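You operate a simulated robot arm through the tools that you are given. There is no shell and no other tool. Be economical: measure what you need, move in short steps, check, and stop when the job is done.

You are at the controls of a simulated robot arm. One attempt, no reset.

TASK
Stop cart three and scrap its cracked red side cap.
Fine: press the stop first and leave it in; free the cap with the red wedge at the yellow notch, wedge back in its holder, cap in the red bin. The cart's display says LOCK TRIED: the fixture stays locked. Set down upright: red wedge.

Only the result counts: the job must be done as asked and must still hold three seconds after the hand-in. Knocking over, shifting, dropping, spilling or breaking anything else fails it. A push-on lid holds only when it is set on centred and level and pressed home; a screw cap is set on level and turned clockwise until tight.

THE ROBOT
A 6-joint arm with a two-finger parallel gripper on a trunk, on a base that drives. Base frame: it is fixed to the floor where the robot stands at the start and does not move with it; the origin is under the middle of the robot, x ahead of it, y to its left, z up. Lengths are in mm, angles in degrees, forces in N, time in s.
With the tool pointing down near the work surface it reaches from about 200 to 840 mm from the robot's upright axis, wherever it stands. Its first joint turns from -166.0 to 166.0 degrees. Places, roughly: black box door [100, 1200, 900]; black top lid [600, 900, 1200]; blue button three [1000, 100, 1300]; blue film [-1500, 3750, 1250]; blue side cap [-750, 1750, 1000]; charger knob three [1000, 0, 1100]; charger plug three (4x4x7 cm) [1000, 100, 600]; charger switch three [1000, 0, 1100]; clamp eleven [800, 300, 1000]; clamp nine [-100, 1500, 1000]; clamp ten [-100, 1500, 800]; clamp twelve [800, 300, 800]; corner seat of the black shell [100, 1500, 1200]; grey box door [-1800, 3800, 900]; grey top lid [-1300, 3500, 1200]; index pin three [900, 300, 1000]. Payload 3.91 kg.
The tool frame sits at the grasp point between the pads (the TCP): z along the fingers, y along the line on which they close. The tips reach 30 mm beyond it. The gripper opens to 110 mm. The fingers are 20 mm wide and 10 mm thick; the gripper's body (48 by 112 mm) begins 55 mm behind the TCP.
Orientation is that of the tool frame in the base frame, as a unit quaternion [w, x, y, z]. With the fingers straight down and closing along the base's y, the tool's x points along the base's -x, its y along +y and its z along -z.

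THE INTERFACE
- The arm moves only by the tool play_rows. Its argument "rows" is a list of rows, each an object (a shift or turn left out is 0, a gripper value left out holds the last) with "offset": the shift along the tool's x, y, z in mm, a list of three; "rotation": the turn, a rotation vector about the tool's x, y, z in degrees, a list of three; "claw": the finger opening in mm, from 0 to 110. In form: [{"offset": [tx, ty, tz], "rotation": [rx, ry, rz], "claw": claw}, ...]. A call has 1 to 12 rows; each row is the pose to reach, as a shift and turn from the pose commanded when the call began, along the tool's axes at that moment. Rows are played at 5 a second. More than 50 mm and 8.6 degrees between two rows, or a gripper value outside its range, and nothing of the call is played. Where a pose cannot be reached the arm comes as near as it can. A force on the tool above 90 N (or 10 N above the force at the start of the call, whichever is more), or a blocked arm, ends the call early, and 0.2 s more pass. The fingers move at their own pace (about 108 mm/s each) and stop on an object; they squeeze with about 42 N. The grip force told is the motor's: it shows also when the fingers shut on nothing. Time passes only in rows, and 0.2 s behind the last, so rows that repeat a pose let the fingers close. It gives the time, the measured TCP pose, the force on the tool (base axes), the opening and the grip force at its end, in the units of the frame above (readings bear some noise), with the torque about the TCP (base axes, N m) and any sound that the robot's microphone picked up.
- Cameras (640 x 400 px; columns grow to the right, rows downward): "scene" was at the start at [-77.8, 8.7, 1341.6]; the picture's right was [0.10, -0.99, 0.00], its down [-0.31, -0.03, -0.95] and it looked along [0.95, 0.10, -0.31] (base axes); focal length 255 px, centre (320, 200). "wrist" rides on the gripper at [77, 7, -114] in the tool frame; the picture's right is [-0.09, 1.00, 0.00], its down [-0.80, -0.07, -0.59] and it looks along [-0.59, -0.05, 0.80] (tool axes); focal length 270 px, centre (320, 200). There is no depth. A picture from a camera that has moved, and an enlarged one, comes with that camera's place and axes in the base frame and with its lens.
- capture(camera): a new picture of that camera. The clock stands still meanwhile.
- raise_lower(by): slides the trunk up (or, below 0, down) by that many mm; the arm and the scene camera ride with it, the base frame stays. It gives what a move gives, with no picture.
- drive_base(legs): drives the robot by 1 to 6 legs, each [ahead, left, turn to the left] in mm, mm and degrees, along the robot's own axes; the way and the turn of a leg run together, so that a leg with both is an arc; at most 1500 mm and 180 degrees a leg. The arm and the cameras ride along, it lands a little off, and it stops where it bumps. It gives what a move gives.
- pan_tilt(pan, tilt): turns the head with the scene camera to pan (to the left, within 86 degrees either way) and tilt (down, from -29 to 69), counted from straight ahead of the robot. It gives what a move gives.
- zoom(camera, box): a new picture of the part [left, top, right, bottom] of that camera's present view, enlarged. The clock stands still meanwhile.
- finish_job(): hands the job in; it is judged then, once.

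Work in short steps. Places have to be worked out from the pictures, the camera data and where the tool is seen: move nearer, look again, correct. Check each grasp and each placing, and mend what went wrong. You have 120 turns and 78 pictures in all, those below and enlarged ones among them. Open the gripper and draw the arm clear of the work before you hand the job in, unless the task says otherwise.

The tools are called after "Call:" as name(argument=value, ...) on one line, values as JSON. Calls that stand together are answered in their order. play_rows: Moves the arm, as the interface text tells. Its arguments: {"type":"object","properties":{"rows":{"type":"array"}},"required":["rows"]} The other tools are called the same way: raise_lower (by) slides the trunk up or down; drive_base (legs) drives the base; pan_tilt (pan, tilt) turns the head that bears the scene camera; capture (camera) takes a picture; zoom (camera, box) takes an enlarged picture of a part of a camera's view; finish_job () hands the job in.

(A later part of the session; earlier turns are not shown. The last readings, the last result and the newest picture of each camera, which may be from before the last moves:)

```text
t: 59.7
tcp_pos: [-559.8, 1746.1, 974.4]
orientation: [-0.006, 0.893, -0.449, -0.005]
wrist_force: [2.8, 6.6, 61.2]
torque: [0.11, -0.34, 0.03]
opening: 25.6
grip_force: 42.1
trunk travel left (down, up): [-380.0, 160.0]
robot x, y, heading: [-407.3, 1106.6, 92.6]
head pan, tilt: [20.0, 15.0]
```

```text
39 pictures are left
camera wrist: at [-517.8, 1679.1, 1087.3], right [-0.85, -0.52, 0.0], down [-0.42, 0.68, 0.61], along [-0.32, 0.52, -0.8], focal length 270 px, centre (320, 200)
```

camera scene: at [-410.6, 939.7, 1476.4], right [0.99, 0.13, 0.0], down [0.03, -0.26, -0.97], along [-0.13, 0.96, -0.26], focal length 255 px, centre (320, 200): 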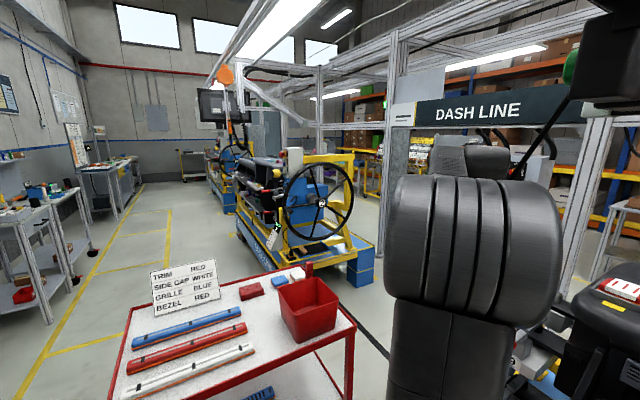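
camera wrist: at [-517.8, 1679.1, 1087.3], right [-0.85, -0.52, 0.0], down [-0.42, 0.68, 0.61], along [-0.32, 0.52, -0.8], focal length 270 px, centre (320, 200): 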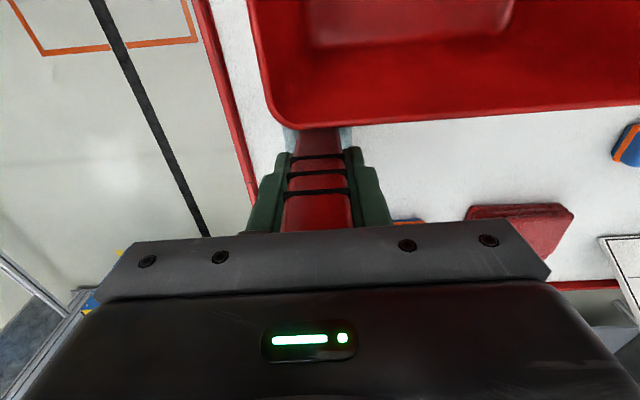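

Gripped at 25.6 mm with the tips resting on the holder. Lift straight up and check.

Call:
play_rows(rows=[{"offset": [0, 0, -15]}, {"offset": [0, 0, -40]}, {"offset": [0, 0, -80]}, {"offset": [0, 0, -120]}, {"offset": [0, 0, -160]}, {"offset": [0, 0, -200]}])

Call:
capture(camera="wrist")

Call:
pan_tilt(pan=17, tilt=25)

Call:
capture(camera="scene")

```text
t: 61.1
tcp_pos: [-559.9, 1746.5, 1164.9]
orientation: [0.002, 0.894, -0.448, 0.002]
wrist_force: [-0.4, 0.8, 0.1]
torque: [-0.02, 0.01, -0.02]
opening: 25.6
grip_force: 42.2
trunk travel left (down, up): [-380.0, 160.0]
robot x, y, heading: [-402.0, 1106.7, 92.9]
head pan, tilt: [20.0, 15.0]
```

```text
38 pictures are left
camera wrist: at [-518.2, 1681.8, 1280.2], right [-0.85, -0.52, 0.0], down [-0.42, 0.69, 0.59], along [-0.31, 0.5, -0.81], focal length 270 px, centre (320, 200)
```

wrist: 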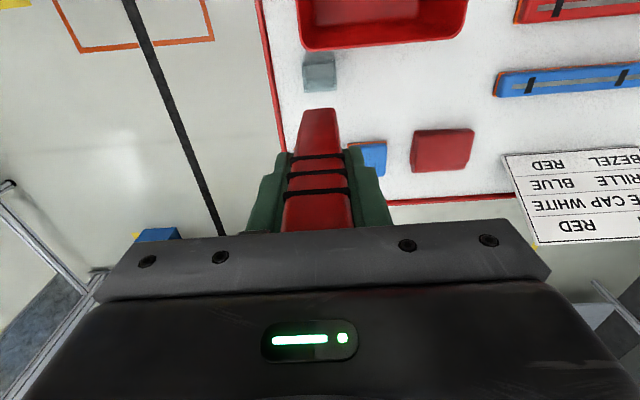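

```text
t: 61.8
tcp_pos: [-560.1, 1747.3, 1165.7]
orientation: [0.001, 0.894, -0.448, -0.001]
wrist_force: [-0.8, 0.1, -1.2]
torque: [0.0, -0.01, -0.02]
opening: 25.3
grip_force: 42.0
trunk travel left (down, up): [-380.0, 160.0]
robot x, y, heading: [-400.3, 1104.7, 92.7]
head pan, tilt: [17.0, 25.0]
```

```text
37 pictures are left
camera scene: at [-426.3, 1021.8, 1460.2], right [0.94, 0.34, 0.0], down [0.14, -0.4, -0.91], along [-0.31, 0.85, -0.42], focal length 255 px, centre (320, 200)
```

scene: 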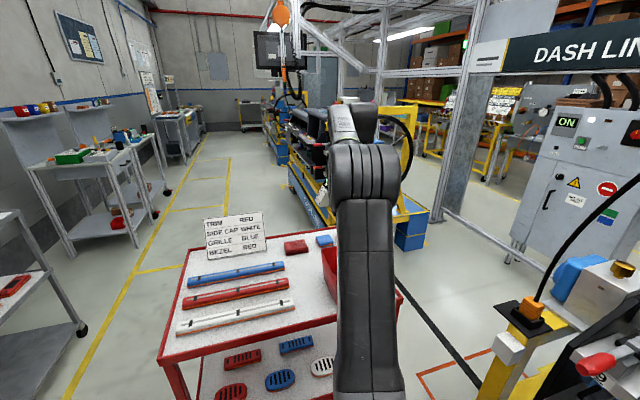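

Wedge is held; its flat blade (about 100 mm below the TCP) is wide along the closing line. I retract, lower the trunk to keep the elbow under the hanging box, raise the hand, then turn the base to face the cap.

Call:
play_rows(rows=[{"offset": [0, 0, -40]}, {"offset": [40, 15, -60]}, {"offset": [80, 32, -60]}, {"offset": [120, 50, -60]}, {"offset": [160, 67, -60]}, {"offset": [200, 84, -60]}, {"offset": [230, 97, -60]}])

Call:
raise_lower(by=-130)

Call:
play_rows(rows=[{"offset": [0, 0, -40]}, {"offset": [0, 0, -80]}, {"offset": [0, 0, -120]}, {"offset": [0, 0, -160]}, {"offset": [0, 0, -200]}])

Call:
pan_tilt(pan=-45, tilt=-10)

Call:
capture(camera="scene")

```text
t: 63.4
tcp_pos: [-500.0, 1505.0, 1226.0]
orientation: [0.0, 0.894, -0.448, 0.0]
wrist_force: [-0.4, 0.0, -1.0]
torque: [0.02, 0.01, -0.02]
opening: 25.6
grip_force: 42.2
trunk travel left (down, up): [-380.0, 160.0]
robot x, y, heading: [-402.0, 1104.6, 92.8]
head pan, tilt: [17.0, 25.0]
```

```text
t: 65.0
tcp_pos: [-500.2, 1506.8, 1096.0]
orientation: [0.001, 0.894, -0.449, 0.001]
wrist_force: [-0.5, -0.6, -0.4]
torque: [0.0, 0.01, 0.0]
opening: 25.4
grip_force: 42.1
trunk travel left (down, up): [-250.0, 290.0]
robot x, y, heading: [-402.1, 1107.6, 92.6]
head pan, tilt: [17.0, 25.0]
```

```text
t: 66.2
tcp_pos: [-501.0, 1506.0, 1172.0]
orientation: [-0.001, 0.894, -0.448, -0.002]
wrist_force: [0.1, -0.3, -0.6]
torque: [-0.03, 0.01, 0.02]
opening: 25.5
grip_force: 41.9
out of reach, approached as far as the arm can: row 2, 3, 4, 5
trunk travel left (down, up): [-250.0, 290.0]
robot x, y, heading: [-404.3, 1107.1, 92.7]
head pan, tilt: [17.0, 25.0]
```

```text
t: 67.5
tcp_pos: [-500.7, 1505.5, 1171.3]
orientation: [0.0, 0.894, -0.449, -0.002]
wrist_force: [0.2, -0.7, 0.1]
torque: [-0.01, 0.02, 0.02]
opening: 25.4
grip_force: 42.3
trunk travel left (down, up): [-250.0, 290.0]
robot x, y, heading: [-400.9, 1107.5, 92.6]
head pan, tilt: [-45.0, -10.0]
```

```text
36 pictures are left
camera scene: at [-338.5, 997.3, 1385.8], right [0.74, -0.67, 0.0], down [0.12, 0.13, -0.98], along [0.66, 0.73, 0.17], focal length 255 px, centre (320, 200)
```

scene: 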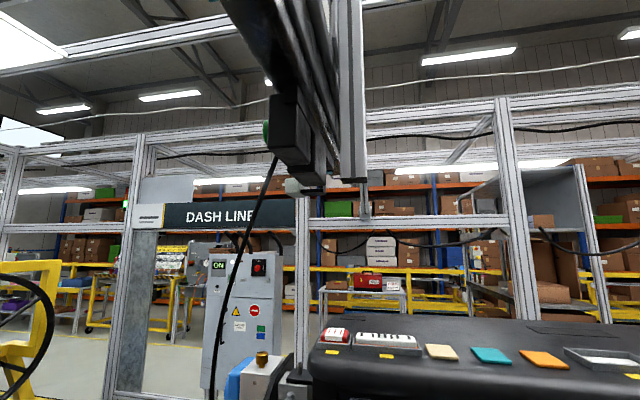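

A hanging unit with a cable is right above the direct line (bottom ≈ z 1480 at (-50,1350)). I'll stand further along the cart so that the arm passes beside it: move base to about (-148,808), heading ~58.

Call:
drive_base(legs=[[-310, -240, 0], [0, 0, -35]])

Call:
pan_tilt(pan=5, tilt=0)

Call:
capture(camera="scene")

```text
t: 71.6
tcp_pos: [1.5, 1193.1, 1171.0]
orientation: [-0.001, 0.721, -0.693, -0.002]
wrist_force: [-0.3, -0.8, -0.2]
torque: [0.03, 0.0, 0.02]
opening: 25.3
grip_force: 42.0
trunk travel left (down, up): [-250.0, 290.0]
robot x, y, heading: [-142.9, 808.9, 58.2]
head pan, tilt: [-45.0, -10.0]
```

```text
t: 72.8
tcp_pos: [2.8, 1192.8, 1172.0]
orientation: [-0.002, 0.721, -0.693, -0.001]
wrist_force: [-0.1, 0.3, -1.3]
torque: [-0.02, 0.0, 0.0]
opening: 25.5
grip_force: 41.6
trunk travel left (down, up): [-250.0, 290.0]
robot x, y, heading: [-140.8, 807.0, 58.0]
head pan, tilt: [5.0, 0.0]
```

```text
35 pictures are left
camera scene: at [-191.9, 743.2, 1370.6], right [0.89, -0.45, 0.0], down [0.0, 0.0, -1.0], along [0.45, 0.89, 0.0], focal length 255 px, centre (320, 200)
```

scene: 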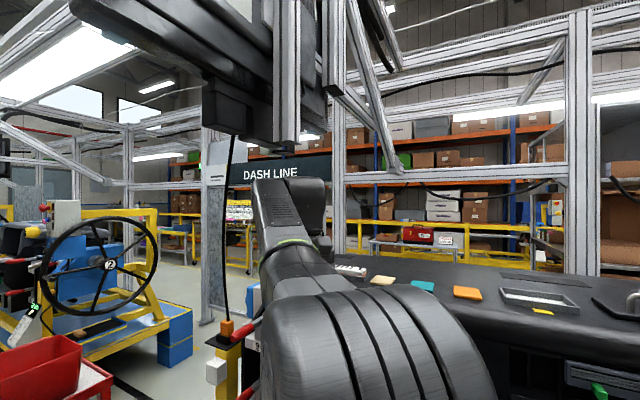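

The wrist must pass beneath/right of that unit, so I shift the base 130 mm further along and then orient the wedge (blade parallel to the cart axis), raising it near the cap for a look.

Call:
drive_base(legs=[[3, -130, 0]])

Call:
play_rows(rows=[{"offset": [-25, 3, -20], "rotation": [0, 0, 7]}, {"offset": [-50, 6, -40], "rotation": [0, 0, 15]}, {"offset": [-80, 9, -60], "rotation": [0, 0, 23]}, {"offset": [-110, 12, -80], "rotation": [0, 0, 31]}, {"offset": [-140, 15, -100], "rotation": [0, 0, 39]}, {"offset": [-170, 18, -110], "rotation": [0, 0, 47]}, {"offset": [-190, 22, -115], "rotation": [0, 0, 55.4]}])

Call:
capture(camera="wrist")

```text
t: 74.1
tcp_pos: [116.5, 1127.1, 1170.0]
orientation: [-0.001, 0.721, -0.693, -0.001]
wrist_force: [-0.9, 0.4, -0.5]
torque: [-0.02, 0.0, 0.02]
opening: 25.4
grip_force: 42.0
trunk travel left (down, up): [-250.0, 290.0]
robot x, y, heading: [-29.9, 742.1, 58.4]
head pan, tilt: [5.0, 0.0]
```

```text
t: 75.7
tcp_pos: [81.6, 1269.5, 1159.1]
orientation: [0.006, -0.338, 0.941, 0.01]
wrist_force: [-0.2, -0.2, -0.7]
torque: [0.0, 0.02, 0.02]
opening: 25.5
grip_force: 41.9
out of reach, approached as far as the arm can: row 1, 2, 3, 4, 5, 6, 7
trunk travel left (down, up): [-250.0, 290.0]
robot x, y, heading: [-32.9, 742.0, 58.0]
head pan, tilt: [5.0, 0.0]
```

```text
34 pictures are left
camera wrist: at [19.7, 1222.6, 1272.7], right [-0.57, 0.82, 0.02], down [0.66, 0.44, 0.61], along [0.49, 0.36, -0.79], focal length 270 px, centre (320, 200)
```

wrist: 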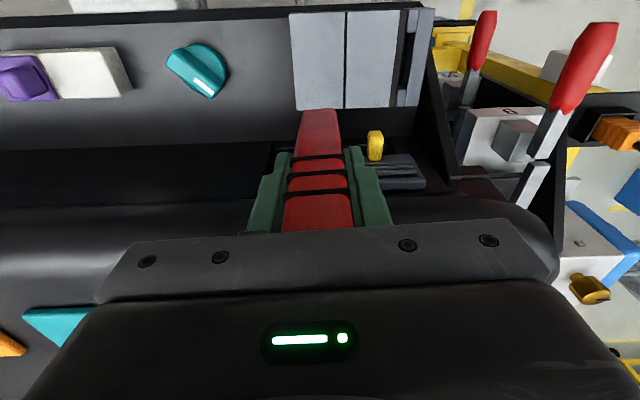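

Height is limited by the trunk here; I back off from the dash edge and raise the trunk.

Call:
play_rows(rows=[{"offset": [30, -20, 0]}, {"offset": [60, -40, 0]}])

Call:
raise_lower(by=140)

Call:
pan_tilt(pan=15, tilt=0)

Call:
capture(camera="scene")

```text
t: 76.3
tcp_pos: [62.9, 1198.6, 1154.0]
orientation: [0.006, -0.338, 0.941, 0.011]
wrist_force: [0.7, 0.9, 0.4]
torque: [0.03, 0.01, -0.02]
opening: 25.6
grip_force: 42.0
trunk travel left (down, up): [-250.0, 290.0]
robot x, y, heading: [-25.7, 741.4, 58.0]
head pan, tilt: [5.0, 0.0]
```

```text
t: 78.0
tcp_pos: [61.4, 1199.7, 1294.8]
orientation: [0.006, -0.338, 0.941, 0.011]
wrist_force: [-0.2, -0.3, -0.6]
torque: [-0.01, -0.01, -0.01]
opening: 25.5
grip_force: 41.9
trunk travel left (down, up): [-390.0, 150.0]
robot x, y, heading: [-27.2, 746.8, 58.3]
head pan, tilt: [5.0, 0.0]
```

```text
t: 78.7
tcp_pos: [62.2, 1199.1, 1295.3]
orientation: [0.007, -0.338, 0.941, 0.011]
wrist_force: [-0.1, -0.1, -0.7]
torque: [-0.03, 0.03, 0.02]
opening: 25.6
grip_force: 41.8
trunk travel left (down, up): [-390.0, 150.0]
robot x, y, heading: [-27.6, 741.0, 58.2]
head pan, tilt: [15.0, 0.0]
```

```text
33 pictures are left
camera scene: at [-93.6, 682.8, 1510.5], right [0.96, -0.29, 0.0], down [0.0, 0.0, -1.0], along [0.29, 0.96, 0.0], focal length 255 px, centre (320, 200)
```

scene: 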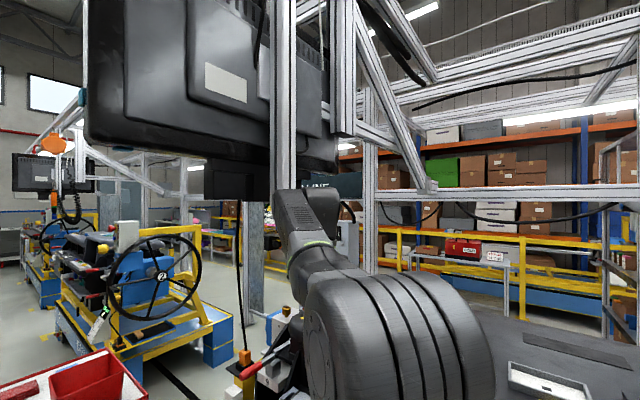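

The obstacle is a hanging monitor and a post end at about (0,1230,1485). I shift the base further, lower the hand a bit, raise trunk, then approach the cap from the right of the post.

Call:
drive_base(legs=[[0, -85, 0]])

Call:
play_rows(rows=[{"offset": [0, 0, 30]}, {"offset": [0, 0, 50]}])

Call:
raise_lower(by=50)

```text
t: 79.8
tcp_pos: [135.0, 1155.0, 1295.9]
orientation: [0.006, -0.339, 0.941, 0.011]
wrist_force: [-0.4, 0.3, -0.9]
torque: [-0.01, -0.02, 0.02]
opening: 25.4
grip_force: 42.5
trunk travel left (down, up): [-390.0, 150.0]
robot x, y, heading: [41.7, 695.2, 58.2]
head pan, tilt: [15.0, 0.0]
```

```text
t: 80.4
tcp_pos: [135.1, 1155.6, 1243.9]
orientation: [0.007, -0.339, 0.941, 0.01]
wrist_force: [0.1, -0.3, -0.7]
torque: [0.0, -0.01, -0.01]
opening: 25.3
grip_force: 41.3
trunk travel left (down, up): [-390.0, 150.0]
robot x, y, heading: [43.7, 697.3, 58.2]
head pan, tilt: [15.0, 0.0]
```

```text
t: 81.3
tcp_pos: [135.1, 1156.2, 1294.7]
orientation: [0.007, -0.338, 0.941, 0.01]
wrist_force: [0.5, -0.5, -0.9]
torque: [-0.05, 0.0, -0.02]
opening: 25.4
grip_force: 42.4
trunk travel left (down, up): [-440.0, 100.0]
robot x, y, heading: [45.1, 697.2, 58.2]
head pan, tilt: [15.0, 0.0]
```

Call:
play_rows(rows=[{"offset": [-28, 32, -4], "rotation": [0.8, 1.1, 0]}, {"offset": [-56, 64, -8], "rotation": [0.8, 1.1, 0]}, {"offset": [-84, 97, -12], "rotation": [0.8, 1.1, 0]}, {"offset": [-112, 130, -12], "rotation": [0.8, 1.1, 0]}, {"offset": [-140, 162, -12], "rotation": [0.8, 1.1, 0]}])

Call:
capture(camera="wrist")

```text
t: 82.5
tcp_pos: [136.3, 1349.0, 1282.1]
orientation: [0.002, -0.339, 0.941, 0.003]
wrist_force: [0.3, 1.2, -0.7]
torque: [-0.02, 0.03, 0.0]
opening: 25.6
grip_force: 41.7
out of reach, approached as far as the arm can: row 4, 5
trunk travel left (down, up): [-440.0, 100.0]
robot x, y, heading: [46.3, 696.2, 58.1]
head pan, tilt: [15.0, 0.0]
```

```text
32 pictures are left
camera wrist: at [73.9, 1304.4, 1396.1], right [-0.57, 0.82, 0.01], down [0.66, 0.45, 0.6], along [0.49, 0.34, -0.8], focal length 270 px, centre (320, 200)
```

wrist: 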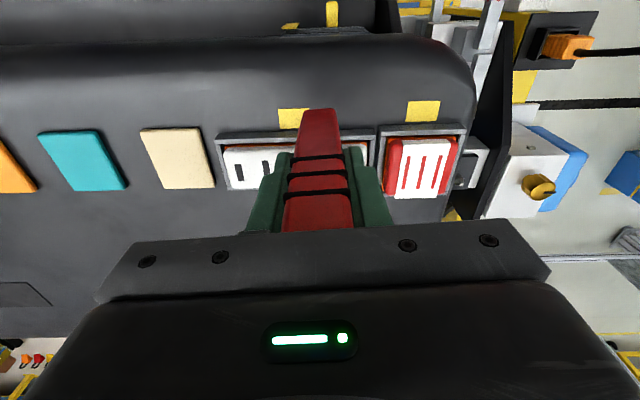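

Call:
zoom(camera="wrist", box=[350, 80, 490, 220])

```text
2.86 times, centred on (420, 150) of wrist
camera zoom: at [73.9, 1304.4, 1396.1], right [-0.57, 0.82, 0.01], down [0.66, 0.45, 0.6], along [0.49, 0.34, -0.8], focal length 772 px, centre (34, 343)
```

zoom: 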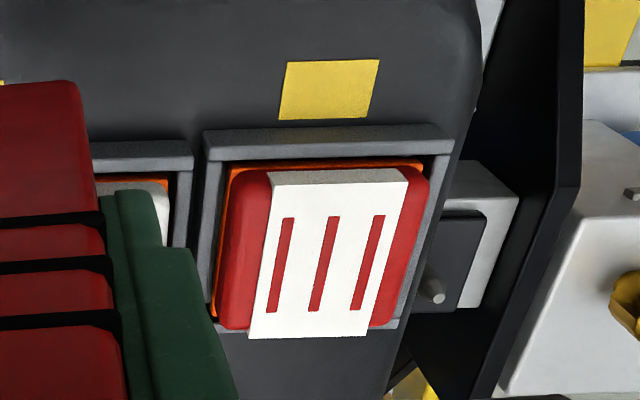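

Notch gap ≈ (102,1437), yellow mark surface ≈ z 1157. I need the wedge tip's offset from the TCP, so look at it from the side with the scene camera.

Call:
pan_tilt(pan=20, tilt=22)

Call:
capture(camera="scene")

```text
t: 83.3
tcp_pos: [136.3, 1347.8, 1282.2]
orientation: [0.001, -0.339, 0.941, 0.003]
wrist_force: [-0.8, 0.1, -0.2]
torque: [-0.01, 0.01, 0.05]
opening: 25.3
grip_force: 41.7
trunk travel left (down, up): [-440.0, 100.0]
robot x, y, heading: [43.1, 697.8, 58.3]
head pan, tilt: [20.0, 22.0]
```

```text
30 pictures are left
camera scene: at [-28.4, 642.8, 1525.1], right [0.98, -0.2, 0.0], down [-0.08, -0.37, -0.93], along [0.19, 0.91, -0.37], focal length 255 px, centre (320, 200)
```

scene: 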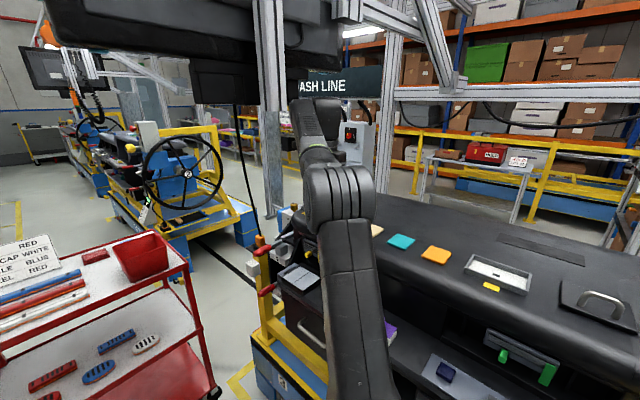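

Hidden by the arm. I'll align the tip with the gap in the wrist view instead. First gain reach: raise the trunk in small steps while lowering the hand equally.

Call:
raise_lower(by=30)

Call:
play_rows(rows=[{"offset": [0, 0, 22]}])

Call:
raise_lower(by=30)

Call:
play_rows(rows=[{"offset": [0, 0, 28]}])

Call:
raise_lower(by=25)

Call:
play_rows(rows=[{"offset": [0, 0, 20]}])

```text
t: 84.1
tcp_pos: [135.9, 1347.7, 1311.8]
orientation: [0.001, -0.339, 0.941, 0.003]
wrist_force: [0.0, 0.5, -0.6]
torque: [-0.01, 0.03, 0.01]
opening: 25.2
grip_force: 41.4
trunk travel left (down, up): [-470.0, 70.0]
robot x, y, heading: [43.7, 696.8, 58.0]
head pan, tilt: [20.0, 22.0]
```

```text
t: 84.5
tcp_pos: [136.4, 1346.9, 1290.1]
orientation: [0.001, -0.339, 0.941, 0.003]
wrist_force: [0.6, 0.0, -0.8]
torque: [0.01, 0.01, 0.0]
opening: 25.7
grip_force: 41.6
trunk travel left (down, up): [-470.0, 70.0]
robot x, y, heading: [41.0, 698.9, 58.2]
head pan, tilt: [20.0, 22.0]
```

```text
t: 85.2
tcp_pos: [137.1, 1348.9, 1319.5]
orientation: [0.001, -0.339, 0.941, 0.003]
wrist_force: [-0.3, 1.1, -0.9]
torque: [0.05, 0.01, 0.01]
opening: 25.6
grip_force: 42.1
trunk travel left (down, up): [-500.0, 40.0]
robot x, y, heading: [44.7, 697.0, 58.2]
head pan, tilt: [20.0, 22.0]
```

```text
t: 85.7
tcp_pos: [138.0, 1348.7, 1290.9]
orientation: [0.001, -0.338, 0.941, 0.003]
wrist_force: [0.1, -0.1, -0.1]
torque: [0.0, -0.02, 0.0]
opening: 25.2
grip_force: 42.1
trunk travel left (down, up): [-500.0, 40.0]
robot x, y, heading: [45.4, 698.1, 58.5]
head pan, tilt: [20.0, 22.0]
```

```text
t: 86.4
tcp_pos: [137.5, 1349.9, 1315.9]
orientation: [0.001, -0.339, 0.941, 0.004]
wrist_force: [0.4, 0.9, -0.1]
torque: [-0.01, -0.01, 0.01]
opening: 25.5
grip_force: 41.9
trunk travel left (down, up): [-525.0, 15.0]
robot x, y, heading: [44.0, 693.0, 58.1]
head pan, tilt: [20.0, 22.0]
```

```text
t: 86.8
tcp_pos: [138.2, 1347.5, 1296.5]
orientation: [0.001, -0.339, 0.941, 0.002]
wrist_force: [-0.3, -0.4, -0.7]
torque: [-0.03, 0.0, 0.04]
opening: 25.4
grip_force: 41.7
trunk travel left (down, up): [-525.0, 15.0]
robot x, y, heading: [46.2, 698.9, 58.0]
head pan, tilt: [20.0, 22.0]
```

Call:
play_rows(rows=[{"offset": [-10, 30, -8]}, {"offset": [-20, 60, -8]}, {"offset": [-31, 92, -8]}])

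Call:
zoom(camera="wrist", box=[240, 40, 420, 180])

```text
t: 87.8
tcp_pos: [132.4, 1397.1, 1319.9]
orientation: [0.005, -0.33, 0.944, 0.017]
wrist_force: [-0.1, -1.2, -0.1]
torque: [-0.02, -0.02, 0.0]
opening: 25.1
grip_force: 41.6
out of reach, approached as far as the arm can: row 3
trunk travel left (down, up): [-525.0, 15.0]
robot x, y, heading: [51.7, 690.5, 57.5]
head pan, tilt: [20.0, 22.0]
stopped in row 3: the arm was blocked; the commanded pose is now the measured one
```

```text
2.86 times, centred on (330, 110) of wrist
camera zoom: at [68.5, 1350.4, 1433.5], right [-0.55, 0.83, 0.03], down [0.67, 0.42, 0.61], along [0.49, 0.36, -0.79], focal length 772 px, centre (291, 457)
```

zoom: 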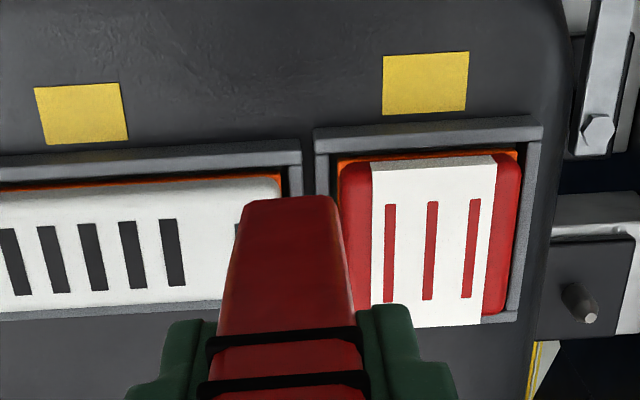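

Blocked by something overhead again; ease back a little and look up.

Call:
play_rows(rows=[{"offset": [5, -25, 0]}])

Call:
pan_tilt(pan=15, tilt=-5)

Call:
capture(camera="scene")

```text
t: 88.2
tcp_pos: [133.7, 1395.4, 1311.2]
orientation: [0.003, -0.333, 0.943, 0.013]
wrist_force: [0.5, 0.3, -0.3]
torque: [0.0, 0.05, -0.02]
opening: 25.3
grip_force: 41.3
trunk travel left (down, up): [-525.0, 15.0]
robot x, y, heading: [44.3, 694.5, 57.9]
head pan, tilt: [20.0, 22.0]
```

```text
t: 89.1
tcp_pos: [133.0, 1394.9, 1309.1]
orientation: [0.003, -0.332, 0.943, 0.013]
wrist_force: [-0.8, -0.1, -1.4]
torque: [0.01, 0.03, 0.02]
opening: 25.4
grip_force: 42.5
trunk travel left (down, up): [-525.0, 15.0]
robot x, y, heading: [48.0, 698.8, 57.8]
head pan, tilt: [15.0, -5.0]
```

```text
28 pictures are left
camera scene: at [-15.3, 630.0, 1653.4], right [0.95, -0.3, 0.0], down [0.02, 0.09, -1.0], along [0.3, 0.95, 0.09], focal length 255 px, centre (320, 200)
```

scene: 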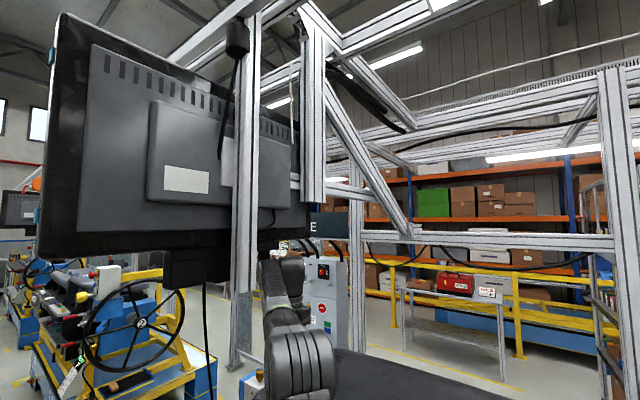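

It is mainly a reach limit (reach sphere), not only the monitor. I pull the hand back and move the base a little closer to the cap.

Call:
play_rows(rows=[{"offset": [12, -20, 0]}, {"offset": [24, -40, 0]}, {"offset": [36, -60, 0]}])

Call:
drive_base(legs=[[52, 44, 0]])

```text
t: 89.9
tcp_pos: [141.5, 1328.8, 1301.8]
orientation: [0.003, -0.333, 0.943, 0.005]
wrist_force: [0.1, 0.5, -0.3]
torque: [0.02, 0.01, 0.02]
opening: 25.7
grip_force: 41.8
trunk travel left (down, up): [-525.0, 15.0]
robot x, y, heading: [44.9, 698.2, 57.5]
head pan, tilt: [15.0, -5.0]
```

```text
t: 90.9
tcp_pos: [134.1, 1392.9, 1305.3]
orientation: [0.002, -0.333, 0.943, 0.008]
wrist_force: [0.6, 0.2, 0.1]
torque: [-0.01, -0.01, 0.02]
opening: 25.4
grip_force: 42.2
trunk travel left (down, up): [-525.0, 15.0]
robot x, y, heading: [38.7, 767.1, 58.0]
head pan, tilt: [15.0, -5.0]
```

Call:
play_rows(rows=[{"offset": [-2, 27, -2], "rotation": [0.8, 0.5, 2]}, {"offset": [-5, 55, -2], "rotation": [0.8, 0.5, 2]}])

Call:
zoom(camera="wrist", box=[230, 40, 430, 180])

```text
t: 91.7
tcp_pos: [151.1, 1409.2, 1327.0]
orientation: [0.005, -0.295, 0.955, 0.017]
wrist_force: [-0.1, 0.0, -1.5]
torque: [0.01, -0.01, 0.01]
opening: 25.4
grip_force: 42.1
trunk travel left (down, up): [-525.0, 15.0]
robot x, y, heading: [54.6, 750.8, 55.0]
head pan, tilt: [15.0, -5.0]
stopped in row 2: the arm was blocked; the commanded pose is now the measured one
```

```text
2.86 times, centred on (330, 110) of wrist
camera zoom: at [83.7, 1367.8, 1440.1], right [-0.49, 0.87, 0.03], down [0.7, 0.37, 0.61], along [0.52, 0.32, -0.8], focal length 772 px, centre (291, 457)
```

zoom: 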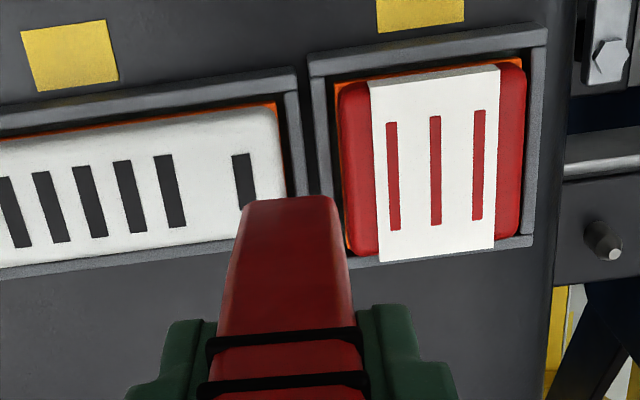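

The left side of the wrist hits the monitor mount. I'll lean the tool 12° along the cart axis (wrist away from the monitor) and approach again.

Call:
play_rows(rows=[{"offset": [3, -14, 0], "rotation": [0, 0, 0]}, {"offset": [6, -30, 2], "rotation": [-5, 0.7, -1.2]}, {"offset": [6, -30, 5], "rotation": [-10.3, 1.4, -2.4]}])

```text
t: 92.5
tcp_pos: [154.6, 1402.4, 1305.4]
orientation: [-0.037, -0.317, 0.944, 0.085]
wrist_force: [-0.9, 0.8, 0.3]
torque: [-0.02, -0.04, 0.02]
opening: 25.4
grip_force: 41.9
trunk travel left (down, up): [-525.0, 15.0]
robot x, y, heading: [52.5, 753.8, 55.3]
head pan, tilt: [15.0, -5.0]
```

Call:
play_rows(rows=[{"offset": [6, 18, 4]}, {"offset": [12, 36, 8]}])

Call:
zoom(camera="wrist", box=[230, 40, 430, 180])

```text
t: 93.1
tcp_pos: [123.2, 1422.4, 1305.2]
orientation: [-0.036, -0.315, 0.944, 0.086]
wrist_force: [-0.3, 0.8, -0.4]
torque: [0.0, 0.0, 0.0]
opening: 25.3
grip_force: 41.3
trunk travel left (down, up): [-525.0, 15.0]
robot x, y, heading: [51.5, 751.0, 55.4]
head pan, tilt: [15.0, -5.0]
```

```text
2.86 times, centred on (330, 110) of wrist
camera zoom: at [71.6, 1365.5, 1420.4], right [-0.52, 0.84, 0.18], down [0.75, 0.34, 0.56], along [0.4, 0.43, -0.81], focal length 772 px, centre (291, 457)
```

zoom: 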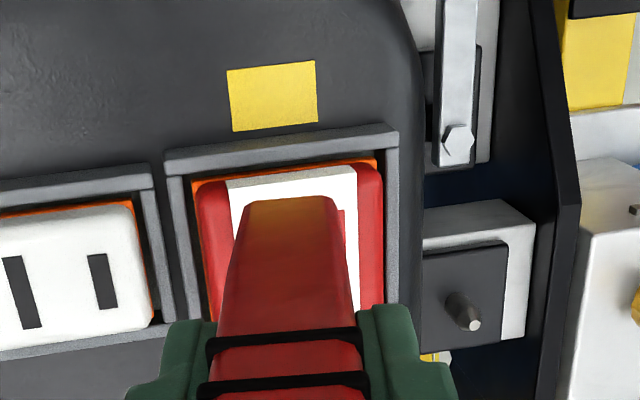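

Tip is now over the gap and clear of the monitor. Lower most of the way, then look.

Call:
play_rows(rows=[{"offset": [0.5, -1.5, 12]}, {"offset": [0.7, -2.5, 20]}])

Call:
zoom(camera="wrist", box=[250, 60, 390, 160])

```text
t: 93.7
tcp_pos: [120.8, 1422.5, 1285.5]
orientation: [-0.037, -0.315, 0.944, 0.086]
wrist_force: [0.0, -0.3, -1.4]
torque: [0.0, 0.0, 0.02]
opening: 25.4
grip_force: 41.8
trunk travel left (down, up): [-525.0, 15.0]
robot x, y, heading: [52.7, 753.4, 55.1]
head pan, tilt: [15.0, -5.0]
```

```text
4.00 times, centred on (320, 110) of wrist
camera zoom: at [70.1, 1365.7, 1400.1], right [-0.52, 0.84, 0.18], down [0.75, 0.34, 0.56], along [0.4, 0.43, -0.81], focal length 1081 px, centre (320, 560)
```

zoom: 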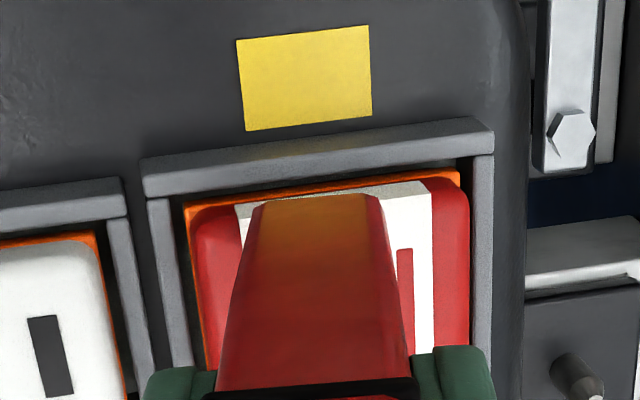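

Converging on the gap at ~14 mm below. Continue down in small steps until contact.

Call:
play_rows(rows=[{"offset": [0, -0.8, 6]}, {"offset": [0, -1.5, 11]}, {"offset": [0, -2, 16]}])

Call:
zoom(camera="wrist", box=[250, 60, 390, 160])

```text
t: 94.5
tcp_pos: [120.9, 1422.7, 1275.8]
orientation: [-0.034, -0.316, 0.944, 0.091]
wrist_force: [0.7, 1.9, 33.7]
torque: [0.19, 0.08, -0.01]
opening: 25.4
grip_force: 42.2
trunk travel left (down, up): [-525.0, 15.0]
robot x, y, heading: [53.2, 751.3, 55.2]
head pan, tilt: [15.0, -5.0]
```

```text
4.00 times, centred on (320, 110) of wrist
camera zoom: at [69.9, 1363.1, 1389.9], right [-0.52, 0.83, 0.19], down [0.75, 0.34, 0.56], along [0.41, 0.44, -0.8], focal length 1081 px, centre (320, 560)
```

zoom: 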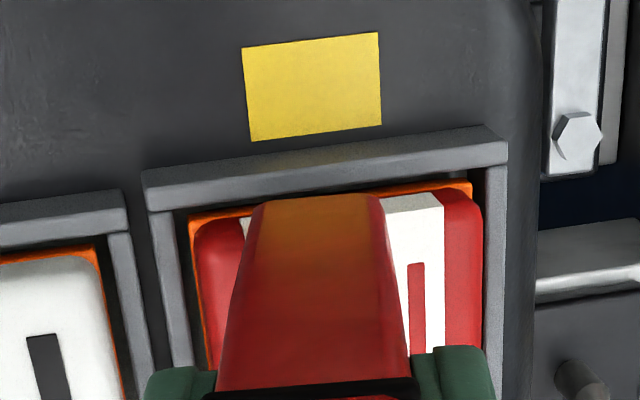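

Contact with ~34 N, apparently on the cap's edge. Lift slightly, shift ~4 mm toward the frame, and try again.

Call:
play_rows(rows=[{"offset": [0, 0, -12]}, {"offset": [4.5, 0, -12]}, {"offset": [4.5, -0.6, -6]}, {"offset": [4.5, -1, -2]}, {"offset": [4.5, -1.5, 3]}])

Call:
zoom(camera="wrist", box=[250, 60, 390, 160])

```text
t: 95.7
tcp_pos: [118.2, 1420.1, 1265.8]
orientation: [-0.036, -0.316, 0.944, 0.086]
wrist_force: [1.7, 0.2, -0.3]
torque: [0.02, -0.01, 0.02]
opening: 25.3
grip_force: 42.7
trunk travel left (down, up): [-525.0, 15.0]
robot x, y, heading: [52.5, 753.5, 55.0]
head pan, tilt: [15.0, -5.0]
```

```text
4.00 times, centred on (320, 110) of wrist
camera zoom: at [66.9, 1362.6, 1380.8], right [-0.52, 0.84, 0.18], down [0.75, 0.34, 0.56], along [0.4, 0.43, -0.81], focal length 1081 px, centre (320, 560)
```

zoom: 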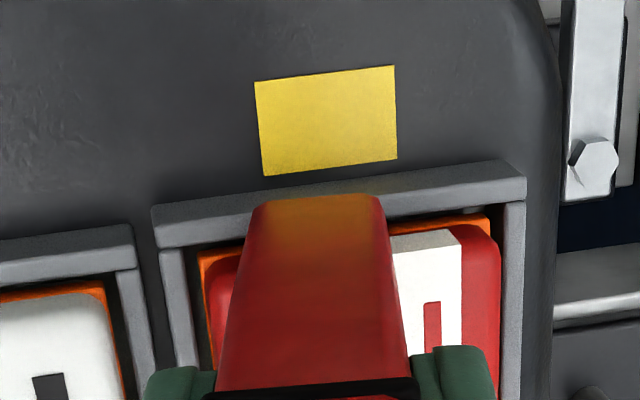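

The tip now hovers over the frame wall just short of the gap. Press gently here to learn the height, listening for a click.

Call:
play_rows(rows=[{"offset": [0, -0.6, 4]}, {"offset": [0, -1, 8]}])

```text
t: 96.3
tcp_pos: [117.1, 1420.2, 1264.0]
orientation: [-0.034, -0.316, 0.944, 0.092]
wrist_force: [-1.7, 3.9, 32.4]
torque: [0.49, 0.25, -0.04]
opening: 25.3
grip_force: 41.9
trunk travel left (down, up): [-525.0, 15.0]
robot x, y, heading: [51.1, 754.4, 55.2]
head pan, tilt: [15.0, -5.0]
```

Wall top found (TCP 1264), cap top is 12 mm higher. Slide the tip lightly toward the cap so it drops into the gap.

Call:
play_rows(rows=[{"offset": [-1, 0, -2]}, {"offset": [-2, 0, -2]}, {"offset": [-3, 0, -2]}, {"offset": [-4, 0, -2]}, {"offset": [-5, 0, -2]}])

Call:
zoom(camera="wrist", box=[250, 60, 390, 160])

```text
t: 97.5
tcp_pos: [118.4, 1417.9, 1263.3]
orientation: [-0.035, -0.318, 0.943, 0.089]
wrist_force: [-10.4, -2.5, 38.0]
torque: [-0.12, 1.24, 0.06]
opening: 25.6
grip_force: 42.1
trunk travel left (down, up): [-525.0, 15.0]
robot x, y, heading: [53.0, 754.3, 55.3]
head pan, tilt: [15.0, -5.0]
```

```text
4.00 times, centred on (320, 110) of wrist
camera zoom: at [68.0, 1361.0, 1378.2], right [-0.52, 0.83, 0.19], down [0.75, 0.34, 0.56], along [0.4, 0.43, -0.81], focal length 1081 px, centre (320, 560)
```

zoom: 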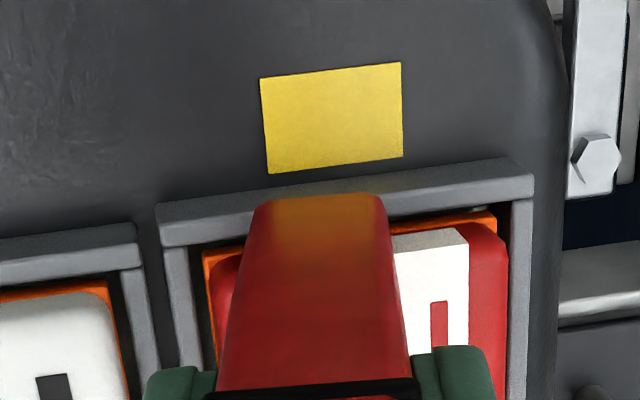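

The blade's far bevel rides against the cap: the flat face is on the camera side. I'll lift, back off along the cart, and turn the wedge 180° so that the flat face meets the cap side.

Call:
play_rows(rows=[{"offset": [2, 0, -15]}, {"offset": [2, -10, -40]}, {"offset": [2, -30, -48]}, {"offset": [2, -52, -50]}, {"offset": [2, -52, -50], "rotation": [0, 0, -8.5]}, {"offset": [2, -52, -50], "rotation": [0, 0, -17]}, {"offset": [2, -52, -50], "rotation": [0, 0, -25.5]}, {"offset": [2, -52, -50], "rotation": [0, 0, -34]}, {"offset": [2, -52, -50], "rotation": [0, 0, -42.5]}, {"offset": [2, -52, -50], "rotation": [0, 0, -51]}, {"offset": [2, -52, -50], "rotation": [0, 0, -59.5]}, {"offset": [2, -52, -50], "rotation": [0, 0, -68]}])

Call:
play_rows(rows=[{"rotation": [0, 0, -8.5]}, {"rotation": [0, 0, -17]}, {"rotation": [0, 0, -25.5]}, {"rotation": [0, 0, -34]}, {"rotation": [0, 0, -42.5]}, {"rotation": [0, 0, -51]}, {"rotation": [0, 0, -59.5]}, {"rotation": [0, 0, -68]}, {"rotation": [0, 0, -76.5]}, {"rotation": [0, 0, -85]}, {"rotation": [0, 0, -93.5]}, {"rotation": [0, 0, -102]}])

Call:
play_rows(rows=[{"rotation": [0, 0, -8.5]}, {"rotation": [0, 0, -10]}])

Call:
capture(camera="wrist")

```text
t: 100.1
tcp_pos: [157.5, 1375.6, 1298.5]
orientation: [-0.017, 0.791, -0.604, -0.092]
wrist_force: [0.5, -0.1, -1.7]
torque: [-0.02, 0.02, -0.01]
opening: 25.6
grip_force: 41.6
trunk travel left (down, up): [-525.0, 15.0]
robot x, y, heading: [51.9, 756.6, 54.9]
head pan, tilt: [15.0, -5.0]
```

```text
t: 102.7
tcp_pos: [156.5, 1376.2, 1298.7]
orientation: [-0.083, 0.968, 0.234, -0.043]
wrist_force: [-0.4, 0.1, -0.2]
torque: [-0.02, 0.04, 0.0]
opening: 25.3
grip_force: 41.5
trunk travel left (down, up): [-525.0, 15.0]
robot x, y, heading: [52.5, 753.9, 55.6]
head pan, tilt: [15.0, -5.0]
```

```text
t: 103.3
tcp_pos: [156.7, 1374.9, 1298.5]
orientation: [-0.086, 0.944, 0.317, -0.036]
wrist_force: [-0.3, -1.0, -0.3]
torque: [0.02, -0.01, -0.02]
opening: 25.5
grip_force: 41.8
trunk travel left (down, up): [-525.0, 15.0]
robot x, y, heading: [53.6, 752.7, 55.2]
head pan, tilt: [15.0, -5.0]
```

```text
21 pictures are left
camera wrist: at [236.8, 1399.6, 1409.3], right [0.52, -0.83, -0.18], down [-0.61, -0.51, 0.61], along [-0.6, -0.2, -0.77], focal length 270 px, centre (320, 200)
```

wrist: 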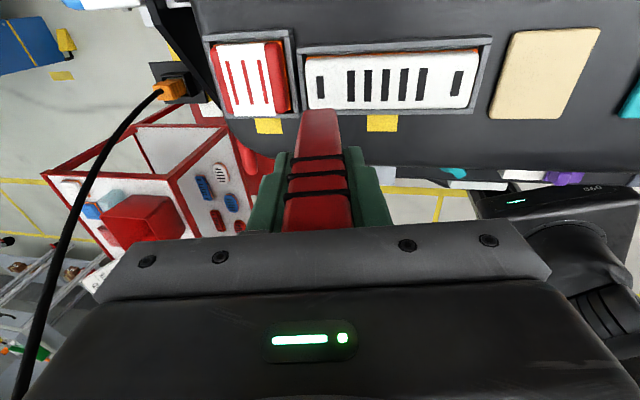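

Flipped fine. Move so the flat edge is just in front of the cap's orange edge, hovering.

Call:
play_rows(rows=[{"offset": [-4, -20, 4]}, {"offset": [-8, -42, 10]}, {"offset": [-13, -63, 22]}])

Call:
zoom(camera="wrist", box=[250, 50, 390, 150])

```text
t: 104.1
tcp_pos: [106.5, 1417.5, 1291.3]
orientation: [-0.086, 0.944, 0.316, -0.037]
wrist_force: [-0.3, 0.5, -0.4]
torque: [-0.01, -0.01, 0.01]
opening: 25.5
grip_force: 42.2
trunk travel left (down, up): [-525.0, 15.0]
robot x, y, heading: [49.7, 750.5, 55.0]
head pan, tilt: [15.0, -5.0]
```

```text
4.00 times, centred on (320, 100) of wrist
camera zoom: at [187.2, 1443.3, 1401.2], right [0.52, -0.84, -0.18], down [-0.61, -0.51, 0.61], along [-0.6, -0.2, -0.77], focal length 1081 px, centre (320, 600)
```

zoom: 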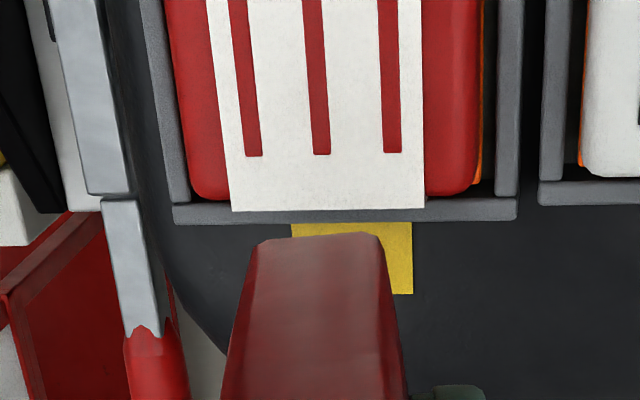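

Tip flat edge u≈945.7 vs cap edge ≈945.4; shift 1.5 mm toward the frame and descend straight down.

Call:
play_rows(rows=[{"offset": [-1.2, 1.9, 10]}, {"offset": [-1.0, 3.3, 18]}, {"offset": [-1.0, 4.3, 23]}, {"offset": [-1.0, 5.2, 28]}])

```text
t: 105.1
tcp_pos: [106.1, 1417.9, 1264.0]
orientation: [-0.087, 0.944, 0.316, -0.035]
wrist_force: [-2.1, -0.8, 12.4]
torque: [0.05, 0.13, -0.01]
opening: 25.5
grip_force: 42.3
trunk travel left (down, up): [-525.0, 15.0]
robot x, y, heading: [51.9, 749.1, 55.4]
head pan, tilt: [15.0, -5.0]
```

Past the cap top, touching at wall height with 12 N. Press further and listen.

Call:
play_rows(rows=[{"offset": [0, 0.7, 4]}, {"offset": [0, 1.5, 8]}, {"offset": [0, 2.2, 12]}])

Call:
zoom(camera="wrist", box=[250, 50, 390, 150])

```text
t: 105.9
tcp_pos: [104.4, 1414.8, 1263.3]
orientation: [-0.098, 0.943, 0.317, -0.031]
wrist_force: [-1.8, 8.5, 78.0]
torque: [1.46, 0.2, 0.02]
opening: 25.3
grip_force: 42.2
trunk travel left (down, up): [-525.0, 15.0]
robot x, y, heading: [54.4, 753.3, 55.1]
head pan, tilt: [15.0, -5.0]
```

```text
4.00 times, centred on (320, 100) of wrist
camera zoom: at [185.1, 1436.6, 1374.0], right [0.52, -0.83, -0.21], down [-0.61, -0.53, 0.59], along [-0.6, -0.18, -0.78], focal length 1081 px, centre (320, 600)
```

zoom: 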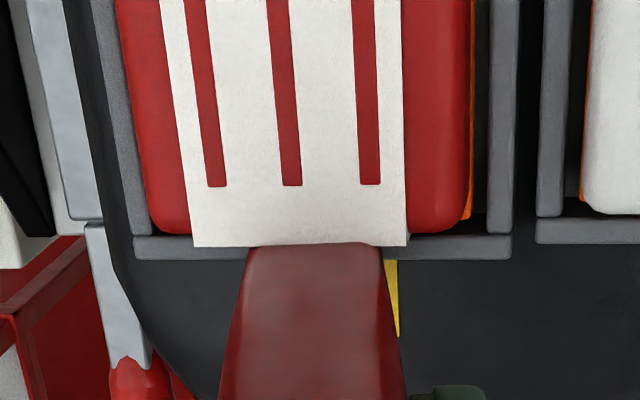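

The blade tip (~9 mm thick) is wider than the gap, so it rests on the frame wall. The yellow patch itself is tip-sized; I lift, move 16 mm onto the patch and press there.

Call:
play_rows(rows=[{"offset": [0, -2, -20]}, {"offset": [-8, -2, -20]}, {"offset": [-16, -2, -20]}, {"offset": [-16, -1, -10]}, {"offset": [-16, 0, -3]}, {"offset": [-16, 0, 2]}])

Call:
zoom(camera="wrist", box=[250, 50, 390, 150])

```text
t: 107.3
tcp_pos: [91.7, 1407.7, 1250.0]
orientation: [-0.088, 0.944, 0.316, -0.035]
wrist_force: [1.3, -2.0, 15.1]
torque: [-0.05, -0.15, 0.0]
opening: 25.6
grip_force: 41.9
trunk travel left (down, up): [-525.0, 15.0]
robot x, y, heading: [50.4, 750.9, 55.3]
head pan, tilt: [15.0, -5.0]
```

```text
4.00 times, centred on (320, 100) of wrist
camera zoom: at [172.4, 1432.4, 1360.3], right [0.52, -0.83, -0.19], down [-0.61, -0.51, 0.61], along [-0.6, -0.2, -0.77], focal length 1081 px, centre (320, 600)
```

zoom: 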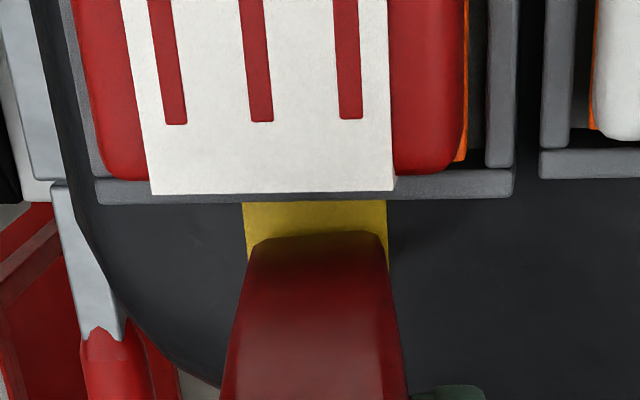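

Tip sits exactly on the yellow patch with 15 N. Press harder here and listen.

Call:
play_rows(rows=[{"offset": [0, 0.7, 4]}, {"offset": [0, 1, 7]}, {"offset": [0, 1, 7]}])

```text
t: 108.1
tcp_pos: [92.2, 1406.2, 1249.7]
orientation: [-0.094, 0.943, 0.316, -0.033]
wrist_force: [1.3, 4.3, 59.7]
torque: [1.01, -0.15, -0.02]
opening: 25.3
grip_force: 42.4
trunk travel left (down, up): [-525.0, 15.0]
robot x, y, heading: [51.7, 754.3, 55.3]
head pan, tilt: [15.0, -5.0]
```

No click. Ease the downforce and push the tip toward the cap against the frame.

Call:
play_rows(rows=[{"offset": [0, -0.8, -7]}, {"offset": [4, -0.8, -7]}, {"offset": [8, -0.8, -7]}, {"offset": [12, -0.8, -7]}, {"offset": [15, -0.8, -7]}])

```text
t: 109.3
tcp_pos: [100.8, 1412.3, 1249.3]
orientation: [-0.087, 0.944, 0.317, -0.035]
wrist_force: [-14.5, -10.2, 29.3]
torque: [-0.64, 1.07, 0.05]
opening: 25.8
grip_force: 41.6
trunk travel left (down, up): [-525.0, 15.0]
robot x, y, heading: [53.7, 756.5, 55.4]
head pan, tilt: [15.0, -5.0]
```

Tip presses against the frame with ~18 N horizontally. Now lever: tilt the handle toward the operator side about the tip.

Call:
play_rows(rows=[{"offset": [-4.2, 0, 0.3], "rotation": [0, 2.5, 0]}, {"offset": [-8.4, 0, 0.8], "rotation": [0, 5, 0]}, {"offset": [-12.6, 0, 1.5], "rotation": [0, 7.5, 0]}, {"offset": [-16.8, 0, 2.3], "rotation": [0, 10, 0]}, {"offset": [-16.8, 0, 2.3], "rotation": [0, 10, 0]}])

Call:
zoom(camera="wrist", box=[230, 0, 410, 150])

```text
t: 110.5
tcp_pos: [90.0, 1406.1, 1249.0]
orientation: [-0.116, 0.944, 0.307, 0.049]
wrist_force: [-2.8, -3.8, 35.4]
torque: [0.03, 0.0, 0.02]
opening: 25.5
grip_force: 42.5
trunk travel left (down, up): [-525.0, 15.0]
robot x, y, heading: [52.2, 754.4, 55.5]
head pan, tilt: [15.0, -5.0]
```

```text
2.67 times, centred on (320, 75) of wrist
camera zoom: at [154.9, 1414.6, 1370.4], right [0.52, -0.83, -0.2], down [-0.7, -0.55, 0.46], along [-0.49, -0.09, -0.86], focal length 721 px, centre (320, 533)
```

zoom: 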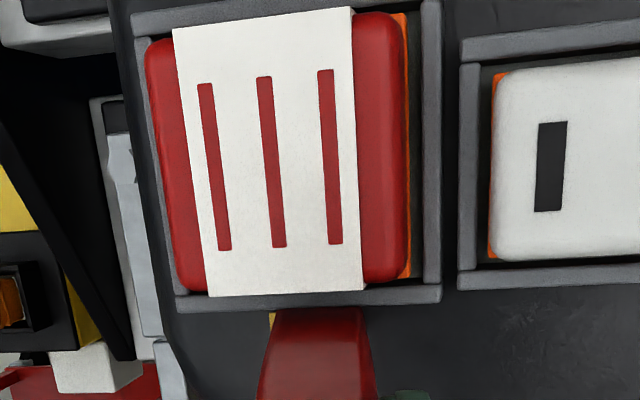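

Cap still seated. I'll go back up, and try the gap once more with the flat face sliding down along the cap's side with a slight push toward the cap.

Call:
play_rows(rows=[{"offset": [3.3, -3.8, -20], "rotation": [0, -4, 0]}, {"offset": [6.7, -7.7, -40], "rotation": [0, -10, 0]}, {"offset": [17, -7.6, -38], "rotation": [0, -10, 0]}, {"offset": [27.2, -7.5, -36.3], "rotation": [0, -10, 0]}])

Call:
zoom(camera="wrist", box=[250, 50, 390, 150])

```text
t: 111.5
tcp_pos: [107.6, 1421.0, 1284.5]
orientation: [-0.086, 0.944, 0.316, -0.037]
wrist_force: [0.2, 0.2, -1.0]
torque: [0.03, 0.0, 0.0]
opening: 25.6
grip_force: 42.4
trunk travel left (down, up): [-525.0, 15.0]
robot x, y, heading: [54.1, 752.1, 55.3]
head pan, tilt: [15.0, -5.0]
```

```text
4.00 times, centred on (320, 100) of wrist
camera zoom: at [188.6, 1445.6, 1394.6], right [0.52, -0.84, -0.18], down [-0.61, -0.51, 0.61], along [-0.6, -0.2, -0.77], focal length 1081 px, centre (320, 600)
```

zoom: 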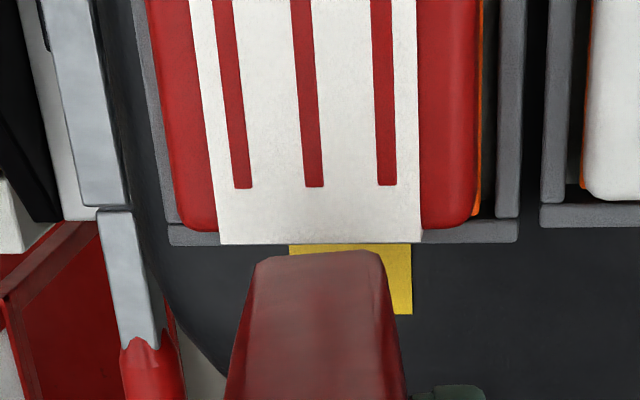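

The white sleeve overhangs, so straight-down entry is blocked. I return to the yellow patch and drive the tip harder toward the cap there.

Call:
play_rows(rows=[{"offset": [-9, 0, -2]}, {"offset": [-18, 0, -2]}, {"offset": [-18, 3, 14]}, {"offset": [-18, 5, 28]}, {"offset": [-18, 6, 33]}, {"offset": [-10, 6, 33]}, {"offset": [-2, 6, 33]}, {"offset": [6, 6, 33]}, {"offset": [12, 6, 33]}])

```text
t: 113.5
tcp_pos: [113.8, 1425.6, 1252.6]
orientation: [-0.085, 0.944, 0.317, -0.036]
wrist_force: [-13.1, -7.8, 4.2]
torque: [-0.65, 1.18, 0.03]
opening: 25.7
grip_force: 41.3
trunk travel left (down, up): [-525.0, 15.0]
robot x, y, heading: [52.5, 753.9, 55.4]
head pan, tilt: [15.0, -5.0]
```

The tip moved much further toward the cap than before; look.

Call:
zoom(camera="wrist", box=[210, 30, 430, 190])

```text
2.50 times, centred on (320, 110) of wrist
camera zoom: at [193.7, 1450.4, 1363.4], right [0.52, -0.83, -0.18], down [-0.61, -0.51, 0.61], along [-0.6, -0.2, -0.77], focal length 676 px, centre (320, 425)
```

zoom: 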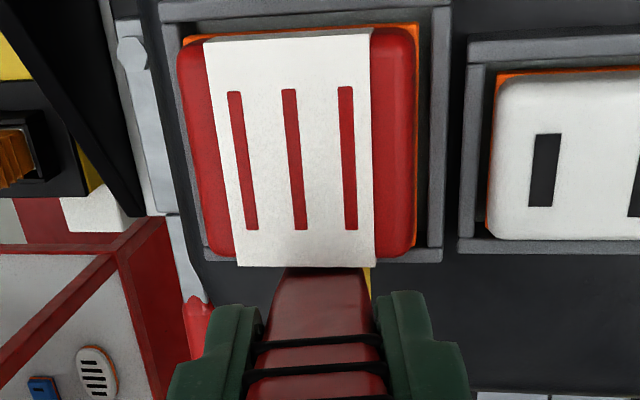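

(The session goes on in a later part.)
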